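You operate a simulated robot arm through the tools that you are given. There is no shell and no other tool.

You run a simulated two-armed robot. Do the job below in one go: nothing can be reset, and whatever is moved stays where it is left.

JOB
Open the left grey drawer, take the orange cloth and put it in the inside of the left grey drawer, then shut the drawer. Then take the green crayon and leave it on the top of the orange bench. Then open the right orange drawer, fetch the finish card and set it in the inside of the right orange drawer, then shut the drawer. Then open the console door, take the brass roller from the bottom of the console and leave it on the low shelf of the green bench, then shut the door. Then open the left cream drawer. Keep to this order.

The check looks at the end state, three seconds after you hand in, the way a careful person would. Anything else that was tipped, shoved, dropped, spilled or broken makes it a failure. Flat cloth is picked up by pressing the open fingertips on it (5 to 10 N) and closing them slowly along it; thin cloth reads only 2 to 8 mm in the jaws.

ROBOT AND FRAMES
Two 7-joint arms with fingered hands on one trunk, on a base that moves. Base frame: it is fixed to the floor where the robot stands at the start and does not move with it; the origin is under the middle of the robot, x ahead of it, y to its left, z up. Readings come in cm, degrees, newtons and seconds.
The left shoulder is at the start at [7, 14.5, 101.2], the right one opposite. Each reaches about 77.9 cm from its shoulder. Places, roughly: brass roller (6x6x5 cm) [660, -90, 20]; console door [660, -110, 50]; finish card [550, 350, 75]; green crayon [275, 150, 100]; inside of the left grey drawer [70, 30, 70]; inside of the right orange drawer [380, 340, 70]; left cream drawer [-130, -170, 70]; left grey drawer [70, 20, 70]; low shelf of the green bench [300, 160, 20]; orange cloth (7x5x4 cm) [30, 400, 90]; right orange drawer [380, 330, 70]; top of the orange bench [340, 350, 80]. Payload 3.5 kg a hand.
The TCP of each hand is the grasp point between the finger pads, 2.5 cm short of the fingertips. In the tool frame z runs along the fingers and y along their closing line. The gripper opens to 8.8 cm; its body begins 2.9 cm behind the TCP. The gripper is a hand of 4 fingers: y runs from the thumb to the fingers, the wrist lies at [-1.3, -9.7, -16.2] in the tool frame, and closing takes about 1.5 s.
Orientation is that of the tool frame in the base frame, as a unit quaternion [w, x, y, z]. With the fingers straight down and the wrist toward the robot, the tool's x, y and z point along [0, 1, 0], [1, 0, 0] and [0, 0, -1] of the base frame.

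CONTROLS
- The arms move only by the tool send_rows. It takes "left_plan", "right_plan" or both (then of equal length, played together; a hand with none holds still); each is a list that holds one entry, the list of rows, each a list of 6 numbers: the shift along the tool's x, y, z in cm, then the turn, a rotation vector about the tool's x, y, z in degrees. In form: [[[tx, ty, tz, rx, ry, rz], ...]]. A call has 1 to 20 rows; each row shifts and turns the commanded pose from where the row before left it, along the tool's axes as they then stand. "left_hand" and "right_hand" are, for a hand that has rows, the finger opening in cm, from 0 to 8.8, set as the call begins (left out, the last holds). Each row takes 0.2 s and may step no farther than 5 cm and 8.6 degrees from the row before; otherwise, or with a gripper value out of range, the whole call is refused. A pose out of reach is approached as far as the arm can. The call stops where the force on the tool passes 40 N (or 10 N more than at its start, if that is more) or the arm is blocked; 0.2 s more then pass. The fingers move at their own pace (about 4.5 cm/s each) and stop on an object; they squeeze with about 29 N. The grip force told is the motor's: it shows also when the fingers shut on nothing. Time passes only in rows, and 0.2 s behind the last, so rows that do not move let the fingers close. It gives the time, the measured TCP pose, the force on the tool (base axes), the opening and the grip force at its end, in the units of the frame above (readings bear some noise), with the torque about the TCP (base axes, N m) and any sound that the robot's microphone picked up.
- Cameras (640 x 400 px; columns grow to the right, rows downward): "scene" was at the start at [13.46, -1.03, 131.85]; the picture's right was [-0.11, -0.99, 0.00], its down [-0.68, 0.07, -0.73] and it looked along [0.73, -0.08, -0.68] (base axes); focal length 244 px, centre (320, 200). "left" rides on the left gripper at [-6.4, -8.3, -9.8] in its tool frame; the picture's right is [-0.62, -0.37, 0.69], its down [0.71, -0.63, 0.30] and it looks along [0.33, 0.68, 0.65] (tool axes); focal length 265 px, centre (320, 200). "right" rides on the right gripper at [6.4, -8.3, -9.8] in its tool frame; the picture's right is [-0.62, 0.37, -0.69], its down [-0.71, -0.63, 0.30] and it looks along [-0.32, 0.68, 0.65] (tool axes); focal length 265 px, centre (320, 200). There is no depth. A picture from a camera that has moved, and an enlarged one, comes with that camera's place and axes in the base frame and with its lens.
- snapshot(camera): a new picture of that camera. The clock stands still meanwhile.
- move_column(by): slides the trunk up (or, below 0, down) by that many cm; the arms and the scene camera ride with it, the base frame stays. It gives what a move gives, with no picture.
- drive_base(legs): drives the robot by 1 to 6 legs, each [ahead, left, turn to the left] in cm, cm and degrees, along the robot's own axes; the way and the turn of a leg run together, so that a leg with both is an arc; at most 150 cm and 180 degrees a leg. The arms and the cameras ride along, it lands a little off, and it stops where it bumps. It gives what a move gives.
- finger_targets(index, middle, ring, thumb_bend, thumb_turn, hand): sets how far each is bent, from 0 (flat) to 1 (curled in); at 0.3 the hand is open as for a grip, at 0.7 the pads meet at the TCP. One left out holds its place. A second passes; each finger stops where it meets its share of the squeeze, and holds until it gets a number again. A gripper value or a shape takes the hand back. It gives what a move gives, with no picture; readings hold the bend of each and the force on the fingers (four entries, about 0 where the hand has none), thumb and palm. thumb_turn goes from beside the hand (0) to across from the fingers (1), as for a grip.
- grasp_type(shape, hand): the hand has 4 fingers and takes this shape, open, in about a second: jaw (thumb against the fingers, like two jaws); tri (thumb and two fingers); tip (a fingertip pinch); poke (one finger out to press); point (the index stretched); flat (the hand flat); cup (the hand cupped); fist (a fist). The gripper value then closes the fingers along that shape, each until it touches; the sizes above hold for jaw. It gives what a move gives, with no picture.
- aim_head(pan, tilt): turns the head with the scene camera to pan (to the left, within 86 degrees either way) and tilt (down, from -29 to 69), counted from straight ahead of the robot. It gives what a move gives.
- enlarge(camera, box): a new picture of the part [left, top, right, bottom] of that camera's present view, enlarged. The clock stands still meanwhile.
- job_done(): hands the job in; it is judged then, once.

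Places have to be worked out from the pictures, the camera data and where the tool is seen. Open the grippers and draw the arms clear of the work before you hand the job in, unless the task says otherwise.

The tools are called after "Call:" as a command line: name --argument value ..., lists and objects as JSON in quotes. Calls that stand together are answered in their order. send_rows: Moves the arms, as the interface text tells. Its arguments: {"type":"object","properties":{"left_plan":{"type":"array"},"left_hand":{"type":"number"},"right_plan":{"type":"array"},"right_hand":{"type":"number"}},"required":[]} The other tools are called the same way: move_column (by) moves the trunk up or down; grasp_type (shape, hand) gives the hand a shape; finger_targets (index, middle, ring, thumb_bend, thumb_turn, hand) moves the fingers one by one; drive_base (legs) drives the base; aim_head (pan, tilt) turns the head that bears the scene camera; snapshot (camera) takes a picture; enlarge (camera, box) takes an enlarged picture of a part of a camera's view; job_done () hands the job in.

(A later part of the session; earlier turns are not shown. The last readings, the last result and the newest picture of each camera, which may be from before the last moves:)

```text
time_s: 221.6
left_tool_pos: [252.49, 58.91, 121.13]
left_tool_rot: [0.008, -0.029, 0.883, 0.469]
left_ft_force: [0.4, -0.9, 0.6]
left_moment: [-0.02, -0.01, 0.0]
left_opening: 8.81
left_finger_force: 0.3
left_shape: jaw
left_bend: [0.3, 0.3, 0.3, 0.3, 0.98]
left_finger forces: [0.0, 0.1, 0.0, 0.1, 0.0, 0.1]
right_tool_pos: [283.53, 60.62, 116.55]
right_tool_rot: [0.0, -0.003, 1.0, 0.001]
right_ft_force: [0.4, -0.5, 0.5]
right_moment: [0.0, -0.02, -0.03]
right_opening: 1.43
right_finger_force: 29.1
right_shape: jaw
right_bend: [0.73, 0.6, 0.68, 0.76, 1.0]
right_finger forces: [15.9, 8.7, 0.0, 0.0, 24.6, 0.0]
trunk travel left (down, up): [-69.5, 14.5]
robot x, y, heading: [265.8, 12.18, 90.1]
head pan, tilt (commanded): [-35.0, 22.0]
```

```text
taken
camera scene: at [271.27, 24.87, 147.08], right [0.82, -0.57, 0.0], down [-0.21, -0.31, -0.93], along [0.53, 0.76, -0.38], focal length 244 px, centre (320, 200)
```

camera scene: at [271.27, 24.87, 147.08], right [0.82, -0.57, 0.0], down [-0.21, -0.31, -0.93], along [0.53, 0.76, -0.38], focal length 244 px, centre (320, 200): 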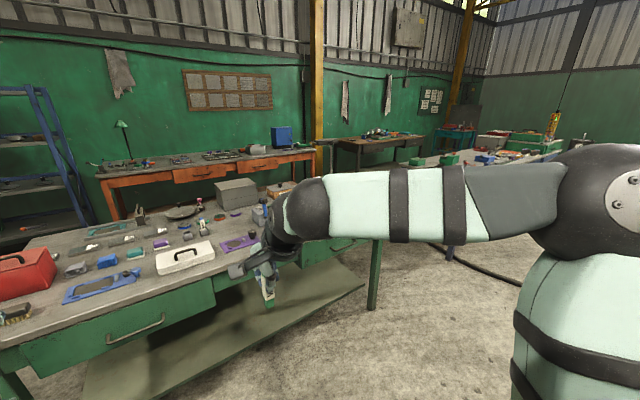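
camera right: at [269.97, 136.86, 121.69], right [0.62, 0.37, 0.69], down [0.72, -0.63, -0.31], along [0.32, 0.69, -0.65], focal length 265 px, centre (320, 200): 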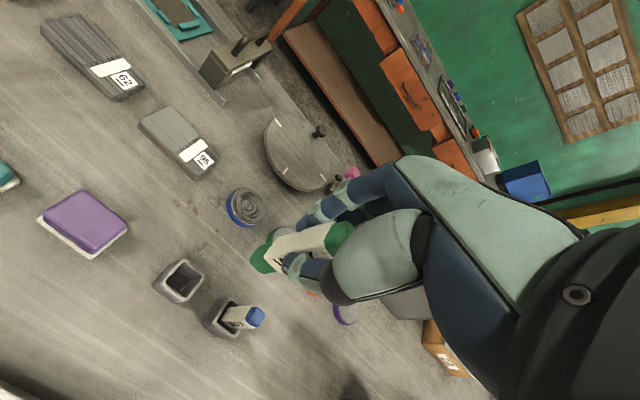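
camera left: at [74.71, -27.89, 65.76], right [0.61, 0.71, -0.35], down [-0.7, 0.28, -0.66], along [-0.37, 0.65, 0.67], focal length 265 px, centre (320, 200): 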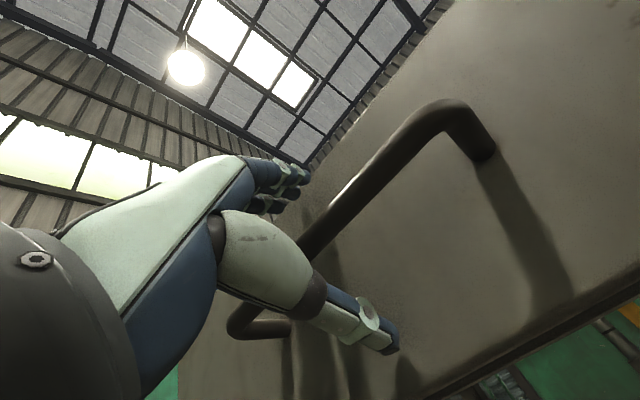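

The orange bench is behind the green one; there's a gap past the green bench's right end (x≈390–480). I move right along the open aisle, then look ahead.

Call:
drive_base --legs '[[0, -150, 0], [0, -22, 0]]'

Call:
aim_head --pan 0 --tilt 22

Call:
snapshot --camera "scene"

```text
time_s: 230.4
left_tool_pos: [424.97, 59.4, 121.2]
left_tool_rot: [0.009, -0.028, 0.883, 0.468]
left_ft_force: [0.6, 1.4, 0.6]
left_moment: [0.03, 0.01, 0.01]
left_opening: 8.79
left_finger_force: 0.0
left_shape: jaw
left_bend: [0.3, 0.3, 0.3, 0.3, 0.98]
left_finger forces: [0.0, 0.0, 0.0, 0.1, 0.0, 0.0]
right_tool_pos: [456.17, 61.04, 116.86]
right_tool_rot: [-0.001, -0.001, 1.0, 0.001]
right_ft_force: [0.3, 0.0, 0.1]
right_moment: [-0.03, -0.01, 0.0]
right_opening: 1.44
right_finger_force: 28.3
right_shape: jaw
right_bend: [0.73, 0.6, 0.68, 0.76, 1.0]
right_finger forces: [15.9, 8.7, 0.0, 0.0, 24.6, 0.0]
trunk travel left (down, up): [-69.5, 14.5]
robot x, y, heading: [438.6, 12.7, 90.1]
head pan, tilt (commanded): [-35.0, 22.0]
```

```text
time_s: 231.4
left_tool_pos: [424.89, 59.39, 121.07]
left_tool_rot: [0.009, -0.027, 0.883, 0.468]
left_ft_force: [1.1, 0.2, 0.3]
left_moment: [-0.02, 0.01, -0.03]
left_opening: 8.81
left_finger_force: 0.0
left_shape: jaw
left_bend: [0.3, 0.3, 0.3, 0.3, 0.98]
left_finger forces: [0.0, 0.0, 0.0, 0.0, 0.0, 0.0]
right_tool_pos: [456.18, 61.02, 116.63]
right_tool_rot: [0.0, -0.001, 1.0, 0.001]
right_ft_force: [0.4, -0.5, 0.3]
right_moment: [-0.01, 0.0, -0.01]
right_opening: 1.44
right_finger_force: 28.8
right_shape: jaw
right_bend: [0.73, 0.6, 0.68, 0.76, 1.0]
right_finger forces: [15.9, 8.7, 0.1, 0.1, 24.6, 0.1]
trunk travel left (down, up): [-69.5, 14.5]
robot x, y, heading: [438.32, 12.99, 89.9]
head pan, tilt (commanded): [0.0, 22.0]
```

```text
taken
camera scene: at [438.48, 27.01, 147.08], right [1.0, 0.0, 0.0], down [0.0, -0.37, -0.93], along [0.0, 0.93, -0.37], focal length 244 px, centre (320, 200)
```

scene: 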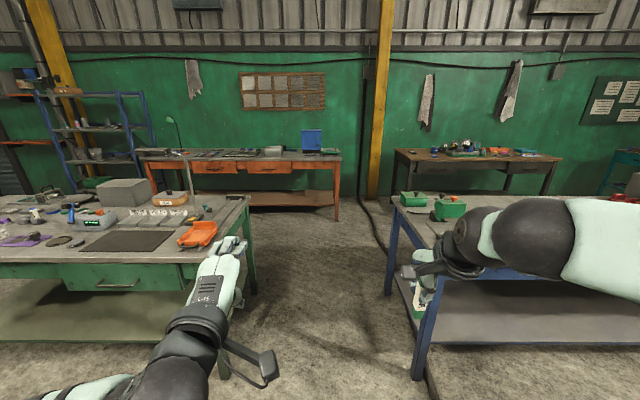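

The gap is ~100 cm wide and I'm centred in it. I drive through to the area in front of the orange bench.

Call:
drive_base --legs '[[0, -3, 0], [120, 0, 0], [105, 0, 0]]'

Call:
aim_head --pan 45 --tilt 25

Call:
snapshot --camera "scene"

```text
time_s: 243.0
left_tool_pos: [432.66, 286.89, 121.15]
left_tool_rot: [0.012, -0.02, 0.884, 0.468]
left_ft_force: [0.1, 0.5, -1.0]
left_moment: [0.01, 0.02, -0.01]
left_opening: 8.79
left_finger_force: 0.0
left_shape: jaw
left_bend: [0.3, 0.3, 0.3, 0.3, 0.98]
left_finger forces: [0.0, 0.0, 0.0, 0.1, 0.0, 0.0]
right_tool_pos: [463.9, 287.99, 116.73]
right_tool_rot: [0.001, 0.007, 1.0, 0.001]
right_ft_force: [0.3, 0.3, 0.8]
right_moment: [-0.01, 0.01, 0.04]
right_opening: 1.43
right_finger_force: 29.2
right_shape: jaw
right_bend: [0.73, 0.6, 0.68, 0.76, 1.0]
right_finger forces: [15.9, 8.7, 0.1, 0.0, 24.6, 0.0]
trunk travel left (down, up): [-69.5, 14.5]
robot x, y, heading: [445.42, 240.02, 89.2]
head pan, tilt (commanded): [0.0, 22.0]
```

```text
time_s: 244.1
left_tool_pos: [432.68, 286.93, 121.11]
left_tool_rot: [0.012, -0.021, 0.883, 0.468]
left_ft_force: [0.7, 0.4, -0.4]
left_moment: [-0.01, 0.0, 0.02]
left_opening: 8.79
left_finger_force: 0.1
left_shape: jaw
left_bend: [0.3, 0.3, 0.3, 0.3, 0.98]
left_finger forces: [0.0, 0.0, 0.0, 0.0, 0.1, 0.0]
right_tool_pos: [463.99, 288.14, 116.66]
right_tool_rot: [0.0, 0.007, 1.0, 0.001]
right_ft_force: [0.3, 0.1, -0.3]
right_moment: [-0.01, 0.04, 0.0]
right_opening: 1.42
right_finger_force: 29.4
right_shape: jaw
right_bend: [0.73, 0.6, 0.68, 0.76, 1.0]
right_finger forces: [16.0, 8.7, 0.1, 0.0, 24.6, 0.0]
trunk travel left (down, up): [-69.5, 14.5]
robot x, y, heading: [445.36, 240.39, 89.2]
head pan, tilt (commanded): [45.0, 25.0]
```

```text
taken
camera scene: at [439.1, 251.62, 146.6], right [0.72, 0.7, 0.0], down [0.29, -0.3, -0.91], along [-0.63, 0.65, -0.42], focal length 244 px, centre (320, 200)
```

scene: 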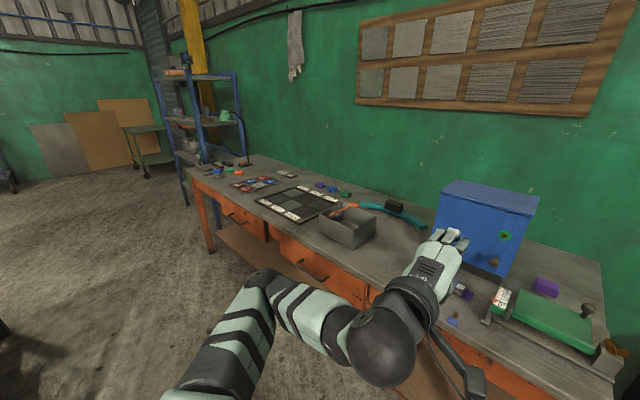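

The orange bench edge is near y≈313 with two drawers; its top has free space near the front. I strafe left to stand before it.

Call:
drive_base --legs '[[0, 82, 0.8]]'

Call:
aim_head --pan 0 --tilt 35

Call:
snapshot --camera "scene"

Call:
enlarge --camera "scene" --box '[200, 100, 440, 250]'

```text
time_s: 248.5
left_tool_pos: [349.72, 287.63, 121.14]
left_tool_rot: [0.009, -0.024, 0.884, 0.467]
left_ft_force: [-0.7, -0.3, 1.3]
left_moment: [0.0, 0.01, -0.03]
left_opening: 8.77
left_finger_force: 0.1
left_shape: jaw
left_bend: [0.3, 0.3, 0.3, 0.3, 0.98]
left_finger forces: [0.0, 0.0, 0.0, 0.1, 0.1, 0.0]
right_tool_pos: [381.05, 289.05, 116.68]
right_tool_rot: [0.001, 0.003, 1.0, 0.0]
right_ft_force: [-0.6, -0.1, -0.3]
right_moment: [0.0, 0.0, -0.01]
right_opening: 1.42
right_finger_force: 28.7
right_shape: jaw
right_bend: [0.73, 0.6, 0.68, 0.76, 1.0]
right_finger forces: [16.0, 8.7, 0.0, 0.0, 24.6, 0.0]
trunk travel left (down, up): [-69.5, 14.5]
robot x, y, heading: [363.13, 240.78, 89.7]
head pan, tilt (commanded): [45.0, 25.0]
```

```text
time_s: 249.7
left_tool_pos: [349.67, 287.63, 121.13]
left_tool_rot: [0.01, -0.023, 0.883, 0.469]
left_ft_force: [-0.5, 0.2, -0.1]
left_moment: [0.01, 0.0, 0.01]
left_opening: 8.81
left_finger_force: 0.2
left_shape: jaw
left_bend: [0.3, 0.3, 0.3, 0.3, 0.98]
left_finger forces: [0.0, 0.0, 0.1, 0.1, 0.0, 0.1]
right_tool_pos: [380.95, 289.04, 116.74]
right_tool_rot: [0.001, 0.002, 1.0, 0.001]
right_ft_force: [0.1, -0.1, -0.6]
right_moment: [-0.06, 0.01, 0.02]
right_opening: 1.43
right_finger_force: 29.4
right_shape: jaw
right_bend: [0.73, 0.6, 0.68, 0.76, 1.0]
right_finger forces: [15.9, 8.7, 0.0, 0.1, 24.6, 0.0]
trunk travel left (down, up): [-69.5, 14.5]
robot x, y, heading: [362.54, 240.82, 89.7]
head pan, tilt (commanded): [0.0, 35.0]
```

```text
taken
camera scene: at [362.97, 254.64, 145.02], right [1.0, 0.0, 0.0], down [0.0, -0.57, -0.82], along [0.0, 0.82, -0.57], focal length 244 px, centre (320, 200)
```

scene: 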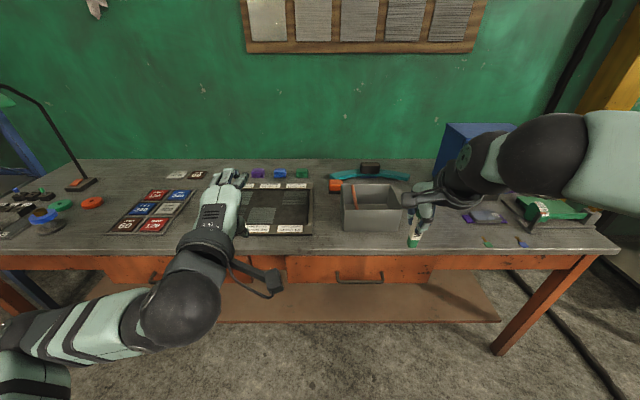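

```text
2.67 times, centred on (320, 175) of scene
camera zoom: at [362.97, 254.64, 145.02], right [1.0, 0.0, 0.0], down [0.0, -0.57, -0.82], along [0.0, 0.82, -0.57], focal length 649 px, centre (320, 267)
```

zoom: 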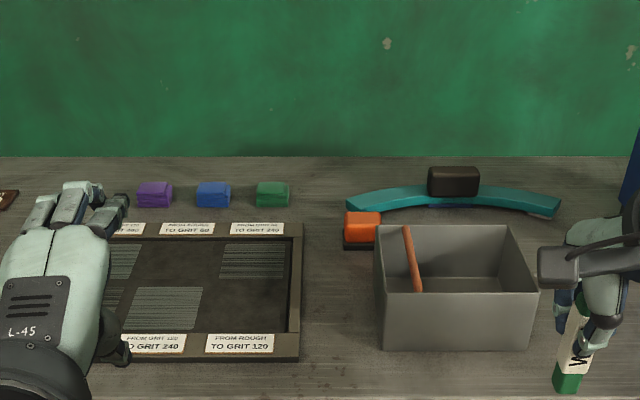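

Bench top ≈ z 80, edge y≈315; there's a clear patch right of the grey box, about x 398–421, y 320–345. I move so the right hand can lay the crayon there.

Call:
drive_base --legs '[[0, -25, 0], [25, 0, 0]]'

Call:
send_rows --right_plan '[[[0, 0, 0, 0, 8.4, 0], [0, 0, 0, 0, 8.4, 0], [0, 0, 0, 0, 8.4, 0], [0, 0, 0, 0, 8.4, 0], [0, 0, 0, 0, 8.4, 0], [0, 0, 0, 0, 8.4, 0]]]'

Call:
snapshot --camera "scene"

Call:
snapshot --camera "right"

```text
time_s: 252.9
left_tool_pos: [375.16, 311.84, 121.17]
left_tool_rot: [0.011, -0.023, 0.883, 0.469]
left_ft_force: [0.7, 0.0, -0.8]
left_moment: [0.01, -0.01, -0.04]
left_opening: 8.8
left_finger_force: 0.0
left_shape: jaw
left_bend: [0.3, 0.3, 0.3, 0.3, 0.98]
left_finger forces: [0.0, 0.1, 0.0, 0.0, 0.1, 0.1]
right_tool_pos: [406.42, 313.32, 116.68]
right_tool_rot: [0.0, 0.004, 1.0, 0.001]
right_ft_force: [0.9, 0.2, 0.0]
right_moment: [0.0, -0.01, -0.01]
right_opening: 1.42
right_finger_force: 29.3
right_shape: jaw
right_bend: [0.73, 0.6, 0.68, 0.76, 1.0]
right_finger forces: [15.8, 8.7, 0.0, 0.0, 24.7, 0.1]
trunk travel left (down, up): [-69.5, 14.5]
robot x, y, heading: [388.05, 265.06, 89.7]
head pan, tilt (commanded): [0.0, 35.0]
```

```text
time_s: 254.3
left_tool_pos: [375.18, 311.9, 121.17]
left_tool_rot: [0.009, -0.024, 0.883, 0.468]
left_ft_force: [0.6, -0.6, -0.3]
left_moment: [0.0, -0.01, 0.02]
left_opening: 8.79
left_finger_force: 0.0
left_shape: jaw
left_bend: [0.3, 0.3, 0.3, 0.3, 0.98]
left_finger forces: [0.0, 0.0, 0.0, 0.0, 0.0, 0.2]
right_tool_pos: [406.47, 313.32, 116.66]
right_tool_rot: [-0.427, 0.003, 0.904, 0.001]
right_ft_force: [-0.6, 0.8, -0.8]
right_moment: [-0.01, -0.03, 0.02]
right_opening: 1.44
right_finger_force: 29.0
right_shape: jaw
right_bend: [0.73, 0.6, 0.68, 0.76, 1.0]
right_finger forces: [15.9, 8.7, 0.1, 0.0, 24.6, 0.0]
trunk travel left (down, up): [-69.5, 14.5]
robot x, y, heading: [388.13, 265.22, 89.5]
head pan, tilt (commanded): [0.0, 35.0]
```

```text
taken
camera scene: at [388.46, 279.04, 145.02], right [1.0, -0.01, 0.0], down [0.0, -0.57, -0.82], along [0.01, 0.82, -0.57], focal length 244 px, centre (320, 200)
```

scene: 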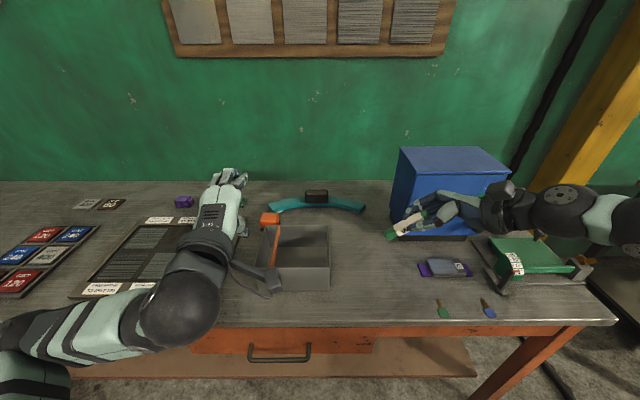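

```text
taken
camera right: at [409.83, 305.1, 127.94], right [0.93, 0.36, -0.04], down [0.21, -0.63, -0.75], along [-0.3, 0.69, -0.66], focal length 265 px, centre (320, 200)
```

right: 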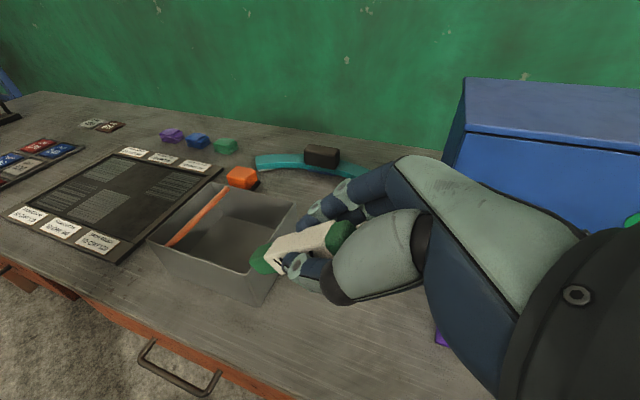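

The crayon is now tilted, tip pointing left-down. The clear patch is x 394–418 around y≈328; I move forward over it and lower part way.

Call:
send_rows --right_plan '[[[0, 3.7, 0, 0, 0, 0], [0, 3.7, 0, 0, 0, 0], [0, 3.7, 0, 0, 0, 0], [0, 3.6, 0, 0, 0, 0], [-3.05, 0, 2.5, 0, 0, 0], [-3.05, 0, 2.5, 0, 0, 0], [-3.05, 0, 2.5, 0, 0, 0], [-3.05, 0, 2.5, 0, 0, 0]]]'

Call:
snapshot --camera "scene"

Call:
snapshot --camera "right"

```text
time_s: 256.1
left_tool_pos: [375.26, 312.02, 121.12]
left_tool_rot: [0.01, -0.023, 0.883, 0.468]
left_ft_force: [0.4, 0.4, -1.1]
left_moment: [-0.01, -0.03, -0.01]
left_opening: 8.85
left_finger_force: 0.1
left_shape: jaw
left_bend: [0.3, 0.3, 0.3, 0.3, 0.98]
left_finger forces: [0.0, 0.1, 0.0, 0.1, 0.0, 0.0]
right_tool_pos: [406.57, 328.07, 101.02]
right_tool_rot: [-0.426, 0.002, 0.905, 0.003]
right_ft_force: [0.2, 0.9, 0.0]
right_moment: [-0.02, -0.05, -0.04]
right_opening: 1.44
right_finger_force: 28.9
right_shape: jaw
right_bend: [0.73, 0.6, 0.68, 0.76, 1.0]
right_finger forces: [15.9, 8.6, 0.0, 0.0, 24.7, 0.0]
trunk travel left (down, up): [-69.5, 14.5]
robot x, y, heading: [388.22, 265.13, 89.8]
head pan, tilt (commanded): [0.0, 35.0]
```

```text
taken
camera scene: at [388.4, 279.1, 145.02], right [1.0, -0.01, 0.0], down [0.0, -0.57, -0.82], along [0.01, 0.82, -0.57], focal length 244 px, centre (320, 200)
```

scene: 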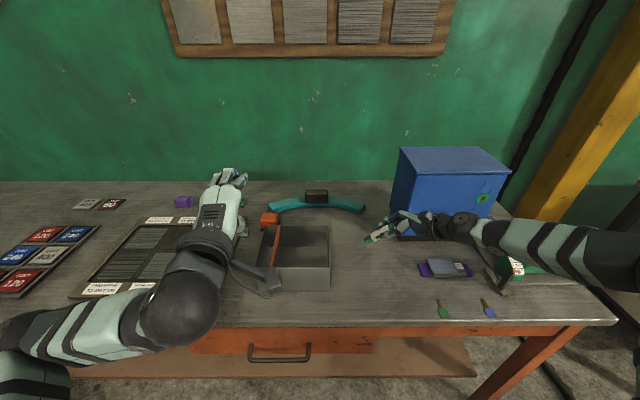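

```text
taken
camera right: at [409.81, 319.71, 112.17], right [0.93, 0.36, -0.04], down [0.22, -0.63, -0.75], along [-0.29, 0.69, -0.66], focal length 265 px, centre (320, 200)
```

right: 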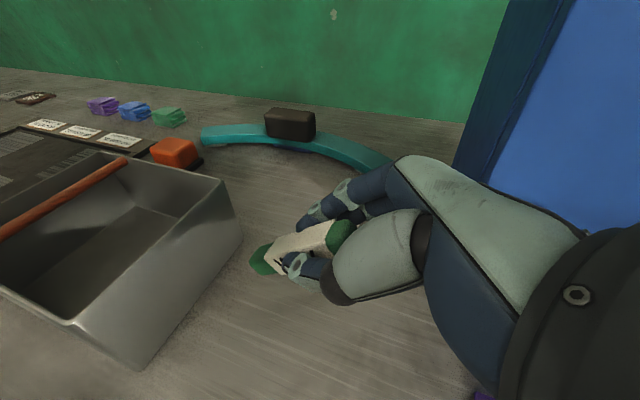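

All clear so far. I lower 10 cm more, then finish in small steps.

Call:
send_rows --right_plan '[[[-2.5, 0, 2.1, 0, 0, 0], [-2.5, 0, 2.1, 0, 0, 0], [-2.5, 0, 2.1, 0, 0, 0]]]'

Call:
snapshot --camera "scene"

Call:
snapshot --camera "right"

```text
time_s: 256.9
left_tool_pos: [375.17, 312.09, 121.06]
left_tool_rot: [0.01, -0.023, 0.883, 0.468]
left_ft_force: [0.6, 0.8, -0.7]
left_moment: [-0.02, -0.02, 0.03]
left_opening: 8.79
left_finger_force: 0.0
left_shape: jaw
left_bend: [0.3, 0.3, 0.3, 0.3, 0.98]
left_finger forces: [0.0, 0.0, 0.0, 0.0, 0.0, 0.0]
right_tool_pos: [406.45, 328.16, 90.92]
right_tool_rot: [-0.426, 0.002, 0.905, 0.003]
right_ft_force: [-0.1, 0.3, -0.9]
right_moment: [-0.02, 0.0, 0.04]
right_opening: 1.42
right_finger_force: 28.4
right_shape: jaw
right_bend: [0.73, 0.6, 0.68, 0.76, 1.0]
right_finger forces: [16.0, 8.6, 0.0, 0.1, 24.5, 0.0]
trunk travel left (down, up): [-69.5, 14.5]
robot x, y, heading: [387.75, 265.14, 89.7]
head pan, tilt (commanded): [0.0, 35.0]
```

```text
taken
camera scene: at [388.33, 279.1, 145.02], right [1.0, -0.01, 0.0], down [0.0, -0.57, -0.82], along [0.01, 0.82, -0.57], focal length 244 px, centre (320, 200)
```

scene: 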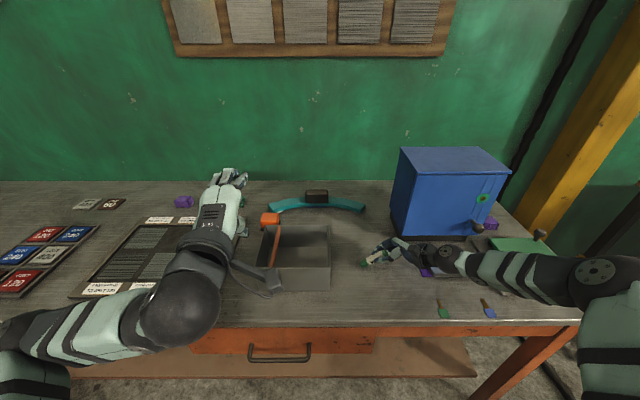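

```text
taken
camera right: at [409.63, 319.87, 102.16], right [0.93, 0.36, -0.04], down [0.22, -0.63, -0.75], along [-0.29, 0.69, -0.67], focal length 265 px, centre (320, 200)
```

right: 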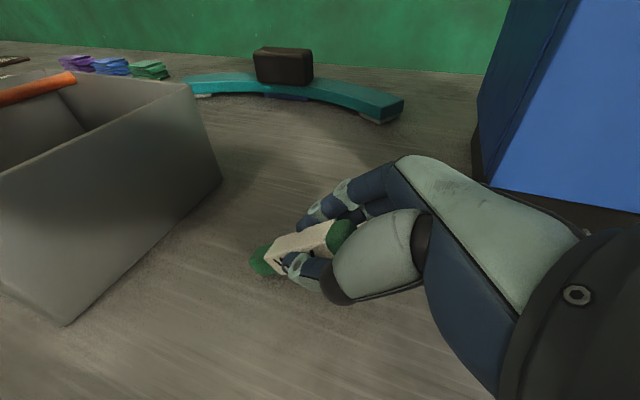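

About 4–5 cm above the top. I lower slowly until the crayon tip touches.

Call:
send_rows --right_plan '[[[-0.77, 0, 0.63, 0, 0, 0], [-0.77, 0, 0.63, 0, 0, 0], [-0.77, 0, 0.63, 0, 0, 0]]]'

Call:
send_rows --right_plan '[[[-0.4, 0, 0.32, 0, 0, 0], [-0.4, 0, 0.32, 0, 0, 0]]]'

Call:
snapshot --camera "right"

```text
time_s: 257.7
left_tool_pos: [375.11, 311.86, 121.17]
left_tool_rot: [0.01, -0.024, 0.884, 0.468]
left_ft_force: [0.4, 0.3, 0.4]
left_moment: [0.0, -0.02, 0.02]
left_opening: 8.8
left_finger_force: 0.1
left_shape: jaw
left_bend: [0.3, 0.3, 0.3, 0.3, 0.98]
left_finger forces: [0.0, 0.0, 0.0, 0.0, 0.0, 0.1]
right_tool_pos: [406.46, 328.05, 88.2]
right_tool_rot: [-0.426, 0.002, 0.905, 0.004]
right_ft_force: [0.7, 1.0, 6.0]
right_moment: [0.06, 0.14, -0.01]
right_opening: 1.37
right_finger_force: 28.7
right_shape: jaw
right_bend: [0.73, 0.61, 0.71, 0.78, 1.0]
right_finger forces: [15.3, 7.3, 5.5, 0.0, 24.5, 0.0]
trunk travel left (down, up): [-69.5, 14.5]
robot x, y, heading: [388.03, 265.31, 89.7]
head pan, tilt (commanded): [0.0, 35.0]
```

```text
time_s: 258.3
left_tool_pos: [375.01, 311.6, 121.37]
left_tool_rot: [0.011, -0.024, 0.882, 0.47]
left_ft_force: [0.8, -0.3, 0.3]
left_moment: [0.01, 0.0, -0.04]
left_opening: 8.82
left_finger_force: 0.0
left_shape: jaw
left_bend: [0.3, 0.3, 0.3, 0.3, 0.98]
left_finger forces: [0.0, 0.1, 0.0, 0.0, 0.0, 0.0]
right_tool_pos: [406.23, 328.23, 88.09]
right_tool_rot: [-0.428, -0.002, 0.904, 0.01]
right_ft_force: [0.4, 4.2, 28.3]
right_moment: [0.24, 0.23, -0.03]
right_opening: 1.4
right_finger_force: 28.6
right_shape: jaw
right_bend: [0.73, 0.61, 0.74, 0.78, 1.0]
right_finger forces: [16.2, 8.7, 28.6, 0.1, 24.6, 0.1]
trunk travel left (down, up): [-69.5, 14.5]
robot x, y, heading: [387.96, 265.16, 89.8]
head pan, tilt (commanded): [0.0, 35.0]
```

```text
taken
camera right: at [409.62, 319.67, 99.09], right [0.93, 0.36, -0.03], down [0.21, -0.62, -0.76], along [-0.3, 0.7, -0.65], focal length 265 px, centre (320, 200)
```

right: 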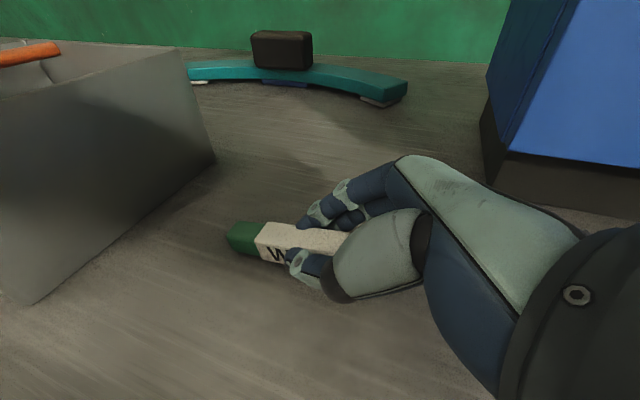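

The ring finger is touching the bench (28 N) and the crayon has swung nearly flat with its tip on the top. I ease up 0.6 cm, then open slowly.

Call:
send_rows --right_plan '[[[0.4, 0, -0.32, 0, 0, 0], [0.2, 0, -0.16, 0, 0, 0]]]'

Call:
send_rows --right_plan '[[[0, 0, 0, 0, 0, 0], [0, 0, 0, 0, 0, 0], [0, 0, 0, 0, 0, 0], [0, 0, 0, 0, 0, 0]]]' --right_hand 3.5

Call:
snapshot --camera "right"

Call:
enlarge --camera "scene" --box '[320, 210, 480, 310]'

```text
time_s: 258.9
left_tool_pos: [374.97, 311.73, 121.29]
left_tool_rot: [0.01, -0.024, 0.883, 0.469]
left_ft_force: [-0.3, 0.1, -0.6]
left_moment: [0.01, 0.01, 0.02]
left_opening: 8.8
left_finger_force: 0.0
left_shape: jaw
left_bend: [0.3, 0.3, 0.3, 0.3, 0.98]
left_finger forces: [0.1, 0.0, 0.0, 0.0, 0.0, 0.1]
right_tool_pos: [406.31, 328.12, 88.1]
right_tool_rot: [-0.427, 0.0, 0.904, 0.003]
right_ft_force: [-0.7, 4.6, 17.4]
right_moment: [0.25, 0.21, -0.07]
right_opening: 1.37
right_finger_force: 28.8
right_shape: jaw
right_bend: [0.73, 0.61, 0.74, 0.78, 1.0]
right_finger forces: [16.8, 8.6, 17.9, 0.0, 23.2, 0.1]
trunk travel left (down, up): [-69.5, 14.5]
robot x, y, heading: [388.32, 265.46, 89.7]
head pan, tilt (commanded): [0.0, 35.0]
```

```text
time_s: 259.9
left_tool_pos: [374.96, 311.67, 121.2]
left_tool_rot: [0.01, -0.024, 0.883, 0.469]
left_ft_force: [-0.4, 0.6, -0.3]
left_moment: [-0.01, 0.02, -0.02]
left_opening: 8.79
left_finger_force: 0.0
left_shape: jaw
left_bend: [0.3, 0.3, 0.3, 0.3, 0.98]
left_finger forces: [0.0, 0.0, 0.0, 0.0, 0.1, 0.0]
right_tool_pos: [406.43, 327.89, 88.06]
right_tool_rot: [-0.425, 0.002, 0.905, 0.003]
right_ft_force: [0.7, -4.0, 13.5]
right_moment: [0.01, -0.06, -0.04]
right_opening: 3.51
right_finger_force: 0.1
right_shape: jaw
right_bend: [0.74, 0.49, 0.76, 0.72, 1.0]
right_finger forces: [0.1, 0.0, 13.4, 0.0, 0.0, 0.0]
trunk travel left (down, up): [-69.5, 14.5]
robot x, y, heading: [387.97, 265.55, 89.4]
head pan, tilt (commanded): [0.0, 35.0]
```

```text
taken
camera right: at [409.73, 319.58, 99.25], right [0.93, 0.36, -0.03], down [0.22, -0.63, -0.75], along [-0.29, 0.69, -0.66], focal length 265 px, centre (320, 200)
```

right: 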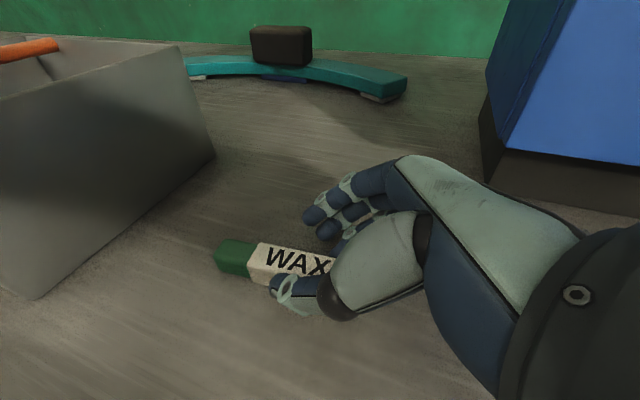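

```text
4.00 times, centred on (400, 260) of scene
camera zoom: at [388.24, 278.64, 145.06], right [1.0, -0.01, 0.0], down [0.0, -0.57, -0.82], along [0.01, 0.82, -0.57], focal length 974 px, centre (0, -40)
```

zoom: 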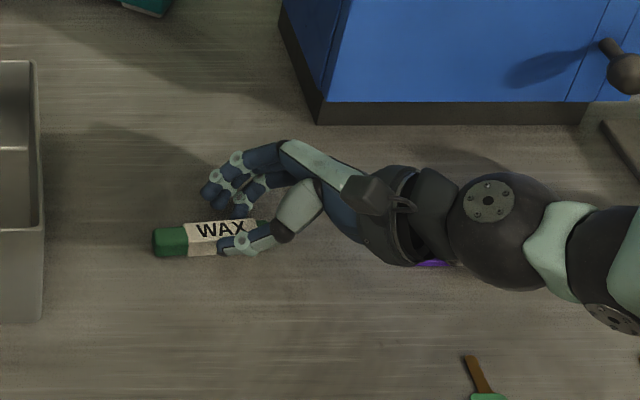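

The crayon is loose between the fingers. I open fully and lift the hand straight up.

Call:
send_rows --right_plan '[[[0, 0, 0, 0, 0, 0], [0, 0, 0, 0, 0, 0], [0, 0, 0, 0, 0, 0], [0, 0, 0, 0, 0, 0], [0, 0, 0, 0, 0, 0]]]' --right_hand 8.8

Call:
send_rows --right_plan '[[[0.77, 0, -0.63, 0, 0, 0], [1.5, 0, -1.3, 0, 0, 0], [2.3, 0, -1.9, 0, 0, 0], [3, 0, -2.5, 0, 0, 0], [3, 0, -2.5, 0, 0, 0]]]'

Call:
snapshot --camera "right"

Call:
snapshot --camera "scene"

```text
time_s: 261.1
left_tool_pos: [375.14, 311.77, 121.16]
left_tool_rot: [0.009, -0.025, 0.883, 0.468]
left_ft_force: [0.1, 0.7, -0.5]
left_moment: [0.0, 0.0, -0.02]
left_opening: 8.82
left_finger_force: 0.0
left_shape: jaw
left_bend: [0.3, 0.3, 0.3, 0.3, 0.98]
left_finger forces: [0.1, 0.0, 0.0, 0.0, 0.1, 0.1]
right_tool_pos: [406.41, 327.94, 88.01]
right_tool_rot: [-0.426, 0.002, 0.905, 0.003]
right_ft_force: [0.4, -2.5, 8.3]
right_moment: [0.35, 0.02, -0.02]
right_opening: 8.75
right_finger_force: 0.1
right_shape: jaw
right_bend: [0.3, 0.29, 0.32, 0.3, 0.98]
right_finger forces: [0.0, 0.1, 8.9, 0.0, 0.1, 0.0]
trunk travel left (down, up): [-69.5, 14.5]
robot x, y, heading: [387.87, 265.26, 89.7]
head pan, tilt (commanded): [0.0, 35.0]
```

```text
time_s: 262.3
left_tool_pos: [375.16, 311.86, 121.21]
left_tool_rot: [0.011, -0.024, 0.883, 0.469]
left_ft_force: [0.0, 0.3, -0.7]
left_moment: [0.02, 0.01, 0.01]
left_opening: 8.77
left_finger_force: 0.1
left_shape: jaw
left_bend: [0.3, 0.3, 0.3, 0.3, 0.98]
left_finger forces: [0.1, 0.0, 0.0, 0.0, 0.0, 0.1]
right_tool_pos: [406.43, 327.98, 101.81]
right_tool_rot: [-0.426, 0.003, 0.905, 0.001]
right_ft_force: [0.5, -0.6, 0.2]
right_moment: [-0.02, 0.01, -0.04]
right_opening: 8.76
right_finger_force: 0.0
right_shape: jaw
right_bend: [0.3, 0.3, 0.3, 0.3, 0.98]
right_finger forces: [0.1, 0.0, 0.0, 0.0, 0.0, 0.0]
trunk travel left (down, up): [-69.5, 14.5]
robot x, y, heading: [387.81, 265.41, 89.4]
head pan, tilt (commanded): [0.0, 35.0]
```

```text
taken
camera right: at [409.69, 319.72, 113.06], right [0.93, 0.36, -0.04], down [0.22, -0.63, -0.75], along [-0.29, 0.69, -0.67], focal length 265 px, centre (320, 200)
```

right: 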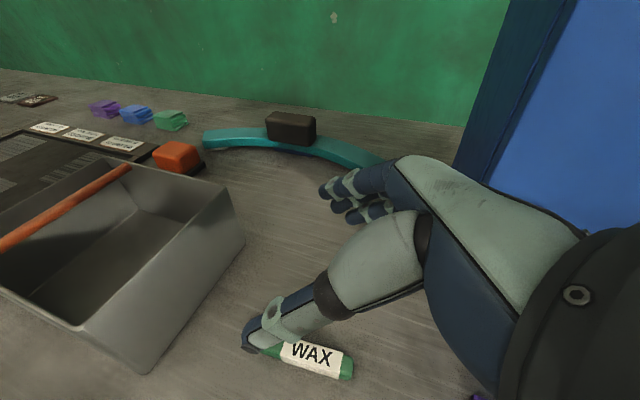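

```text
taken
camera scene: at [388.23, 278.88, 145.03], right [1.0, -0.01, 0.0], down [0.0, -0.57, -0.82], along [0.01, 0.82, -0.57], focal length 244 px, centre (320, 200)
```

scene: 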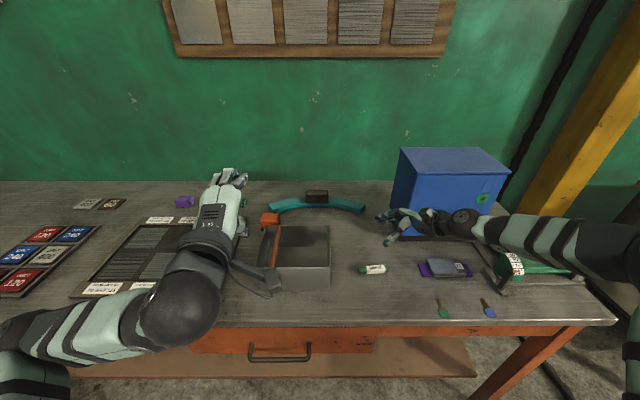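

The crayon lies flat on the orange bench top, clear of other items. Now I retract the right arm and set up the left hand for the right orange drawer (handle near [377, 309, 70]).

Call:
send_rows --right_plan '[[[3, 0, -2.5, 0, 0, 0], [3, 0, -2.5, 0, 0, 0], [0, 0, 0, 0, -8.4, 0], [0, 0, 0, 0, -8.4, 0], [0, 0, 0, 0, -8.4, 0], [0, 0, 0, 0, -8.4, 0], [0, 0, 0, 0, -8.4, 0], [0, 0, 0, 0, -8.4, 0], [-1.5, -4, 0, 0, 0, 0], [-1.5, -4, 0, 0, 0, 0], [-1.5, -4, 0, 0, 0, 0], [-1.5, -3, 0, 0, 0, 0]]]'

Call:
drive_base --legs '[[-30, 0, 0.3]]'

Call:
snapshot --camera "scene"

```text
time_s: 264.9
left_tool_pos: [374.91, 311.96, 121.19]
left_tool_rot: [0.011, -0.024, 0.883, 0.468]
left_ft_force: [0.6, 0.2, 0.5]
left_moment: [0.04, 0.0, -0.01]
left_opening: 8.8
left_finger_force: 0.1
left_shape: jaw
left_bend: [0.3, 0.3, 0.3, 0.3, 0.98]
left_finger forces: [0.1, 0.1, 0.0, 0.0, 0.0, 0.0]
right_tool_pos: [412.3, 312.9, 109.52]
right_tool_rot: [0.0, 0.003, 1.0, 0.002]
right_ft_force: [-1.1, 0.0, 0.6]
right_moment: [0.0, -0.01, -0.01]
right_opening: 8.76
right_finger_force: 0.1
right_shape: jaw
right_bend: [0.3, 0.3, 0.3, 0.3, 0.98]
right_finger forces: [0.0, 0.0, 0.0, 0.0, 0.0, 0.0]
trunk travel left (down, up): [-69.5, 14.5]
robot x, y, heading: [388.51, 265.49, 89.5]
head pan, tilt (commanded): [0.0, 35.0]
```

```text
time_s: 266.9
left_tool_pos: [374.72, 281.77, 121.06]
left_tool_rot: [0.009, -0.025, 0.884, 0.467]
left_ft_force: [0.7, -1.0, 0.7]
left_moment: [0.0, -0.01, -0.04]
left_opening: 8.8
left_finger_force: 0.0
left_shape: jaw
left_bend: [0.3, 0.3, 0.3, 0.3, 0.98]
left_finger forces: [0.0, 0.0, 0.0, 0.1, 0.0, 0.1]
right_tool_pos: [412.26, 282.78, 109.44]
right_tool_rot: [0.0, 0.001, 1.0, 0.0]
right_ft_force: [-0.1, 0.6, -0.4]
right_moment: [0.0, 0.01, -0.02]
right_opening: 8.77
right_finger_force: 0.1
right_shape: jaw
right_bend: [0.3, 0.3, 0.3, 0.3, 0.98]
right_finger forces: [0.0, 0.0, 0.0, 0.0, 0.1, 0.0]
trunk travel left (down, up): [-69.5, 14.5]
robot x, y, heading: [387.82, 235.31, 89.8]
head pan, tilt (commanded): [0.0, 35.0]
```

```text
taken
camera scene: at [388.11, 248.77, 145.01], right [1.0, 0.0, 0.0], down [0.0, -0.57, -0.82], along [0.0, 0.82, -0.57], focal length 244 px, centre (320, 200)
```

scene: 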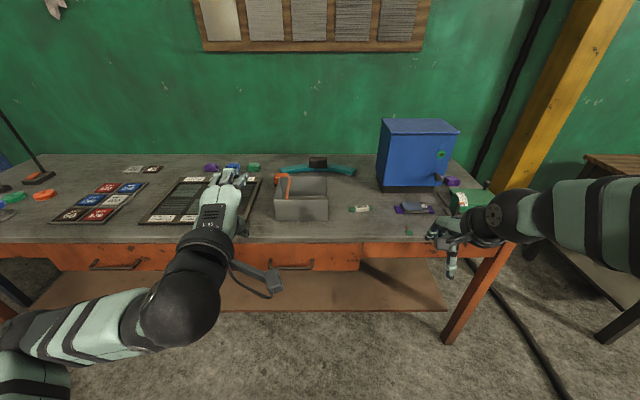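

Triangulated handle: [377.5, 309.2, 71.4]. I lower the trunk 40 cm and level the left hand's fingers toward the bench.

Call:
move_column --by -40

Call:
send_rows --left_plan '[[[0, 0, 0, -8.5, 0, 0], [0, 0, 0, -8.5, 0, 0], [0, 0, 0, -8.5, 0, 0], [0, 0, 0, -8.5, 0, 0]]]'

Call:
snapshot --camera "scene"

Call:
snapshot --camera "left"

```text
time_s: 270.8
left_tool_pos: [374.84, 281.63, 81.12]
left_tool_rot: [0.01, -0.026, 0.883, 0.469]
left_ft_force: [0.0, -0.3, 0.1]
left_moment: [0.0, 0.02, -0.03]
left_opening: 8.79
left_finger_force: 0.1
left_shape: jaw
left_bend: [0.3, 0.3, 0.3, 0.3, 0.98]
left_finger forces: [0.0, 0.0, 0.0, 0.0, 0.0, 0.0]
right_tool_pos: [412.25, 282.8, 69.43]
right_tool_rot: [0.0, 0.002, 1.0, 0.001]
right_ft_force: [1.0, -0.3, 1.0]
right_moment: [0.02, -0.01, -0.01]
right_opening: 8.74
right_finger_force: 0.0
right_shape: jaw
right_bend: [0.3, 0.3, 0.3, 0.3, 0.98]
right_finger forces: [0.0, 0.1, 0.1, 0.0, 0.0, 0.0]
trunk travel left (down, up): [-29.5, 54.5]
robot x, y, heading: [387.77, 235.21, 89.7]
head pan, tilt (commanded): [0.0, 35.0]
```

```text
time_s: 271.8
left_tool_pos: [375.09, 282.36, 81.42]
left_tool_rot: [0.002, -0.026, 0.724, 0.689]
left_ft_force: [0.4, 0.0, -0.5]
left_moment: [0.01, -0.02, 0.0]
left_opening: 8.77
left_finger_force: 0.0
left_shape: jaw
left_bend: [0.3, 0.3, 0.3, 0.3, 0.98]
left_finger forces: [0.0, 0.1, 0.1, 0.0, 0.1, 0.0]
left hand out of reach, approached as far as the arm can: row 1
right_tool_pos: [412.19, 282.75, 69.38]
right_tool_rot: [0.0, 0.003, 1.0, 0.001]
right_ft_force: [-0.7, 0.3, 0.5]
right_moment: [-0.04, -0.01, 0.0]
right_opening: 8.77
right_finger_force: 0.0
right_shape: jaw
right_bend: [0.3, 0.3, 0.3, 0.3, 0.98]
right_finger forces: [0.0, 0.0, 0.0, 0.1, 0.0, 0.0]
trunk travel left (down, up): [-29.5, 54.5]
robot x, y, heading: [387.36, 235.08, 89.9]
head pan, tilt (commanded): [0.0, 35.0]
```

```text
taken
camera scene: at [388.08, 248.64, 105.02], right [1.0, 0.0, 0.0], down [0.0, -0.57, -0.82], along [0.0, 0.82, -0.57], focal length 244 px, centre (320, 200)
```

scene: 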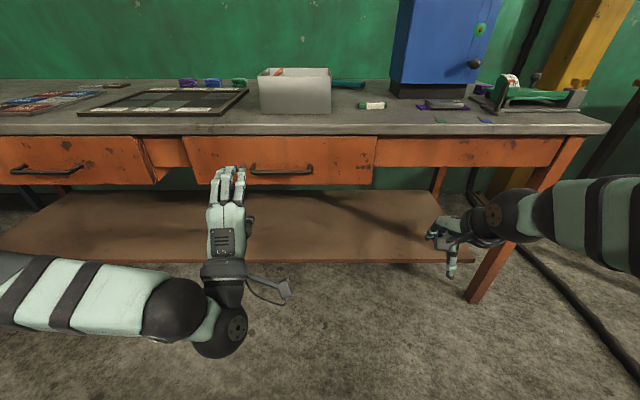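

```text
taken
camera left: at [382.2, 272.39, 73.84], right [0.61, 0.7, -0.38], down [-0.7, 0.25, -0.67], along [-0.37, 0.67, 0.64], focal length 265 px, centre (320, 200)
```

left: 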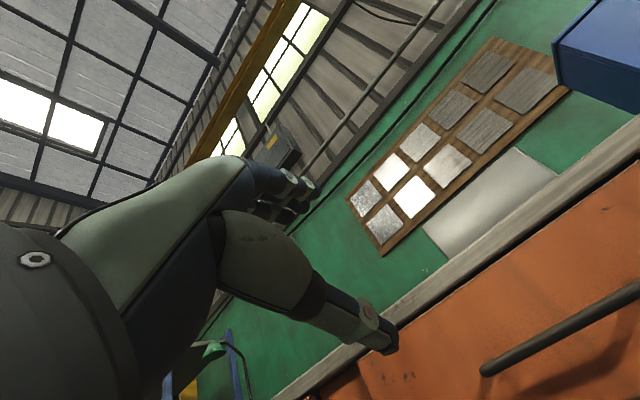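

The bar is at about [377, 309, 72.3]. I lower the left hand to that height and advance to within 5 cm.

Call:
send_rows --left_plan '[[[-0.7, -3, 0, 0, 0, 0], [-0.7, -3, 0, 0, 0, 0], [-0.7, -3, 0, -1.5, 0, 0], [0, 0, 4, -1.5, 0, 0], [0, 0, 4, 0, 0, 0], [0, 0, 4, 0, 0, 0], [0, 0, 4, 0, 0, 0], [0, 0, 4, 0, 0, 0]]]'

Call:
snapshot --camera "left"

Call:
enlarge --camera "scene" --box '[200, 120, 360, 220]'

```text
time_s: 273.6
left_tool_pos: [372.68, 303.94, 81.25]
left_tool_rot: [0.0, -0.027, 0.69, 0.724]
left_ft_force: [-0.8, -0.3, 0.1]
left_moment: [-0.02, -0.01, -0.07]
left_opening: 8.8
left_finger_force: 0.1
left_shape: jaw
left_bend: [0.3, 0.3, 0.3, 0.3, 0.98]
left_finger forces: [0.1, 0.0, 0.1, 0.0, 0.0, 0.0]
left hand out of reach, approached as far as the arm can: row 1, 2, 3
right_tool_pos: [412.13, 282.83, 69.45]
right_tool_rot: [-0.001, 0.002, 1.0, 0.0]
right_ft_force: [1.0, 0.0, 0.1]
right_moment: [-0.02, -0.05, -0.01]
right_opening: 8.76
right_finger_force: 0.0
right_shape: jaw
right_bend: [0.3, 0.3, 0.3, 0.3, 0.98]
right_finger forces: [0.0, 0.0, 0.0, 0.0, 0.1, 0.0]
trunk travel left (down, up): [-29.5, 54.5]
robot x, y, heading: [387.71, 235.11, 89.6]
head pan, tilt (commanded): [0.0, 35.0]
```

```text
taken
camera left: at [379.85, 294.67, 72.74], right [0.61, 0.73, -0.31], down [-0.7, 0.31, -0.64], along [-0.37, 0.61, 0.7], focal length 265 px, centre (320, 200)
```

left: 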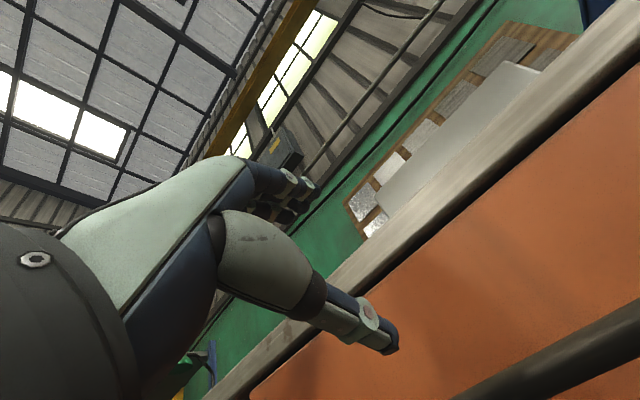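

```text
4.00 times, centred on (280, 170) of scene
camera zoom: at [388.11, 248.72, 105.01], right [1.0, 0.0, 0.0], down [0.0, -0.57, -0.82], along [0.0, 0.82, -0.57], focal length 974 px, centre (480, 320)
```

zoom: 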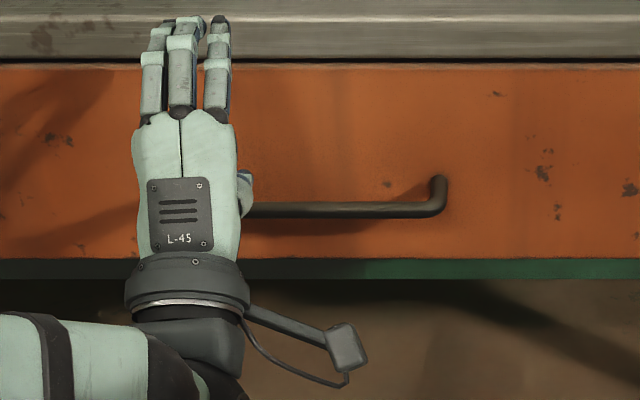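

The hand stayed too high (z=81). I back off 3 cm, lower 9 cm, and re-check.

Call:
send_rows --left_plan '[[[0, 0, -3, 0, 0, 0], [-0.8, -3, 0, 1, 0, 0], [-0.8, -3, 0, 1, 0, 0], [-0.8, -3, 0, 0.7, 0, 0]]]'

Call:
snapshot --camera "left"

Call:
enlarge --camera "scene" --box '[200, 120, 360, 220]'

```text
time_s: 274.6
left_tool_pos: [375.55, 301.12, 72.46]
left_tool_rot: [0.002, -0.027, 0.706, 0.707]
left_ft_force: [-0.7, -0.6, 0.1]
left_moment: [-0.01, -0.03, 0.03]
left_opening: 8.79
left_finger_force: 0.0
left_shape: jaw
left_bend: [0.3, 0.3, 0.3, 0.3, 0.98]
left_finger forces: [0.0, 0.1, 0.1, 0.0, 0.0, 0.0]
right_tool_pos: [412.19, 282.75, 69.39]
right_tool_rot: [0.0, 0.002, 1.0, 0.001]
right_ft_force: [-0.5, 0.8, -0.1]
right_moment: [-0.03, 0.0, 0.0]
right_opening: 8.77
right_finger_force: 0.0
right_shape: jaw
right_bend: [0.3, 0.3, 0.3, 0.3, 0.98]
right_finger forces: [0.0, 0.0, 0.0, 0.0, 0.0, 0.0]
trunk travel left (down, up): [-29.5, 54.5]
robot x, y, heading: [388.31, 235.15, 89.9]
head pan, tilt (commanded): [0.0, 35.0]
```

```text
taken
camera left: at [382.79, 291.58, 64.35], right [0.61, 0.72, -0.34], down [-0.7, 0.28, -0.66], along [-0.37, 0.64, 0.67], focal length 265 px, centre (320, 200)
```

left: 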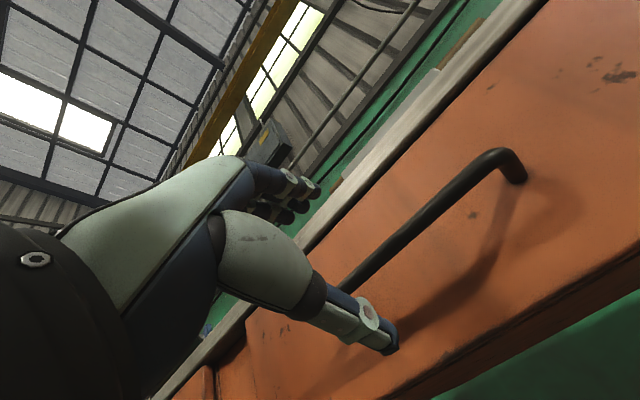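

```text
4.00 times, centred on (280, 170) of scene
camera zoom: at [388.11, 248.7, 105.02], right [1.0, 0.0, 0.0], down [0.0, -0.57, -0.82], along [0.0, 0.82, -0.57], focal length 974 px, centre (480, 320)
```

zoom: 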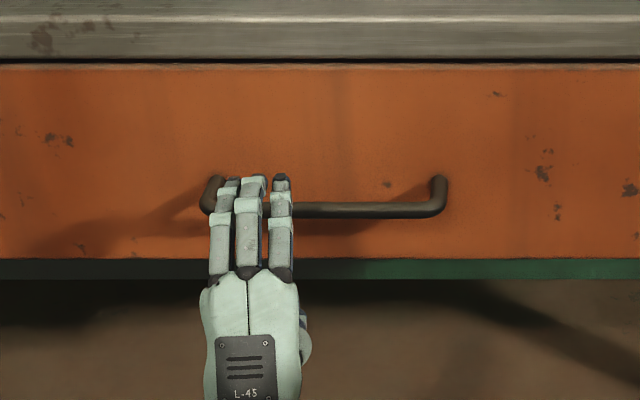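

The bar sits right between fingers and thumb. I raise 0.4 cm and advance 7.6 cm so it's inside the hand.

Call:
send_rows --left_plan '[[[-0.5, 0.4, 2.5, 0, 0, 0], [0, 0, 2.5, 0, 0, 0], [0, 0, 1.5, 0, 0, 0], [0, 0, 1.1, 0, 0, 0]]]'

Call:
snapshot --camera "left"

```text
time_s: 275.6
left_tool_pos: [375.88, 308.86, 72.92]
left_tool_rot: [0.003, -0.026, 0.706, 0.708]
left_ft_force: [-0.6, 0.0, -0.3]
left_moment: [-0.03, 0.0, 0.0]
left_opening: 8.79
left_finger_force: 0.0
left_shape: jaw
left_bend: [0.3, 0.3, 0.3, 0.3, 0.98]
left_finger forces: [0.1, 0.0, 0.0, 0.1, 0.1, 0.1]
right_tool_pos: [412.07, 282.68, 69.42]
right_tool_rot: [0.0, 0.002, 1.0, 0.001]
right_ft_force: [-0.2, 0.4, -0.5]
right_moment: [0.02, -0.03, -0.02]
right_opening: 8.78
right_finger_force: 0.1
right_shape: jaw
right_bend: [0.3, 0.3, 0.3, 0.3, 0.98]
right_finger forces: [0.0, 0.1, 0.0, 0.1, 0.1, 0.1]
trunk travel left (down, up): [-29.5, 54.5]
robot x, y, heading: [387.83, 235.1, 89.7]
head pan, tilt (commanded): [0.0, 35.0]
```

```text
taken
camera left: at [382.92, 299.22, 64.81], right [0.61, 0.72, -0.34], down [-0.7, 0.28, -0.66], along [-0.37, 0.64, 0.67], focal length 265 px, centre (320, 200)
```

left: 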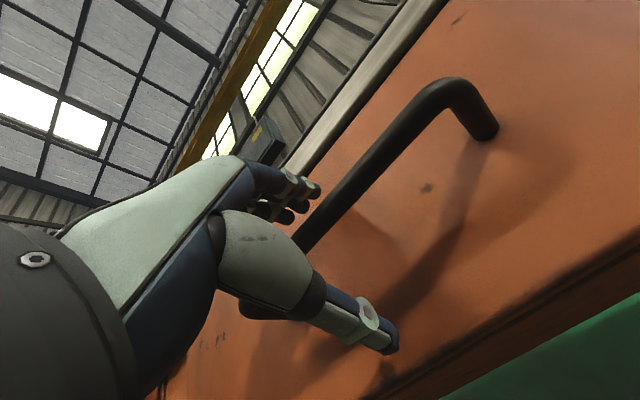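

The bar is about 0.8 cm behind the TCP — good. I curl the fingers round it.

Call:
finger_targets --hand "left" --index 1.0 --middle 1.0 --ring 1.0

Call:
snapshot --camera "left"

```text
time_s: 276.6
left_tool_pos: [375.74, 308.66, 72.89]
left_tool_rot: [0.001, -0.026, 0.706, 0.707]
left_ft_force: [-1.7, 0.2, 5.6]
left_moment: [-1.77, -0.1, -0.71]
left_opening: 4.17
left_finger_force: 48.5
left_shape: fingers
left_bend: [0.93, 0.93, 0.93, 0.27, 0.98]
left_finger forces: [16.2, 11.3, 23.5, 0.0, 46.3, 0.0]
right_tool_pos: [412.22, 282.76, 69.5]
right_tool_rot: [0.001, 0.001, 1.0, 0.001]
right_ft_force: [-0.5, -0.2, 0.5]
right_moment: [-0.03, -0.01, -0.01]
right_opening: 8.77
right_finger_force: 0.1
right_shape: jaw
right_bend: [0.3, 0.3, 0.3, 0.3, 0.98]
right_finger forces: [0.1, 0.0, 0.0, 0.1, 0.0, 0.0]
trunk travel left (down, up): [-29.5, 54.5]
robot x, y, heading: [387.92, 234.68, 90.1]
head pan, tilt (commanded): [0.0, 35.0]
```

```text
taken
camera left: at [382.92, 299.16, 64.85], right [0.61, 0.71, -0.34], down [-0.7, 0.28, -0.66], along [-0.37, 0.64, 0.67], focal length 265 px, centre (320, 200)
```

left: 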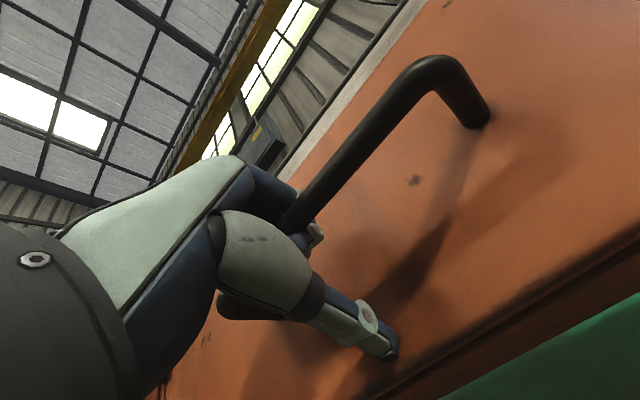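

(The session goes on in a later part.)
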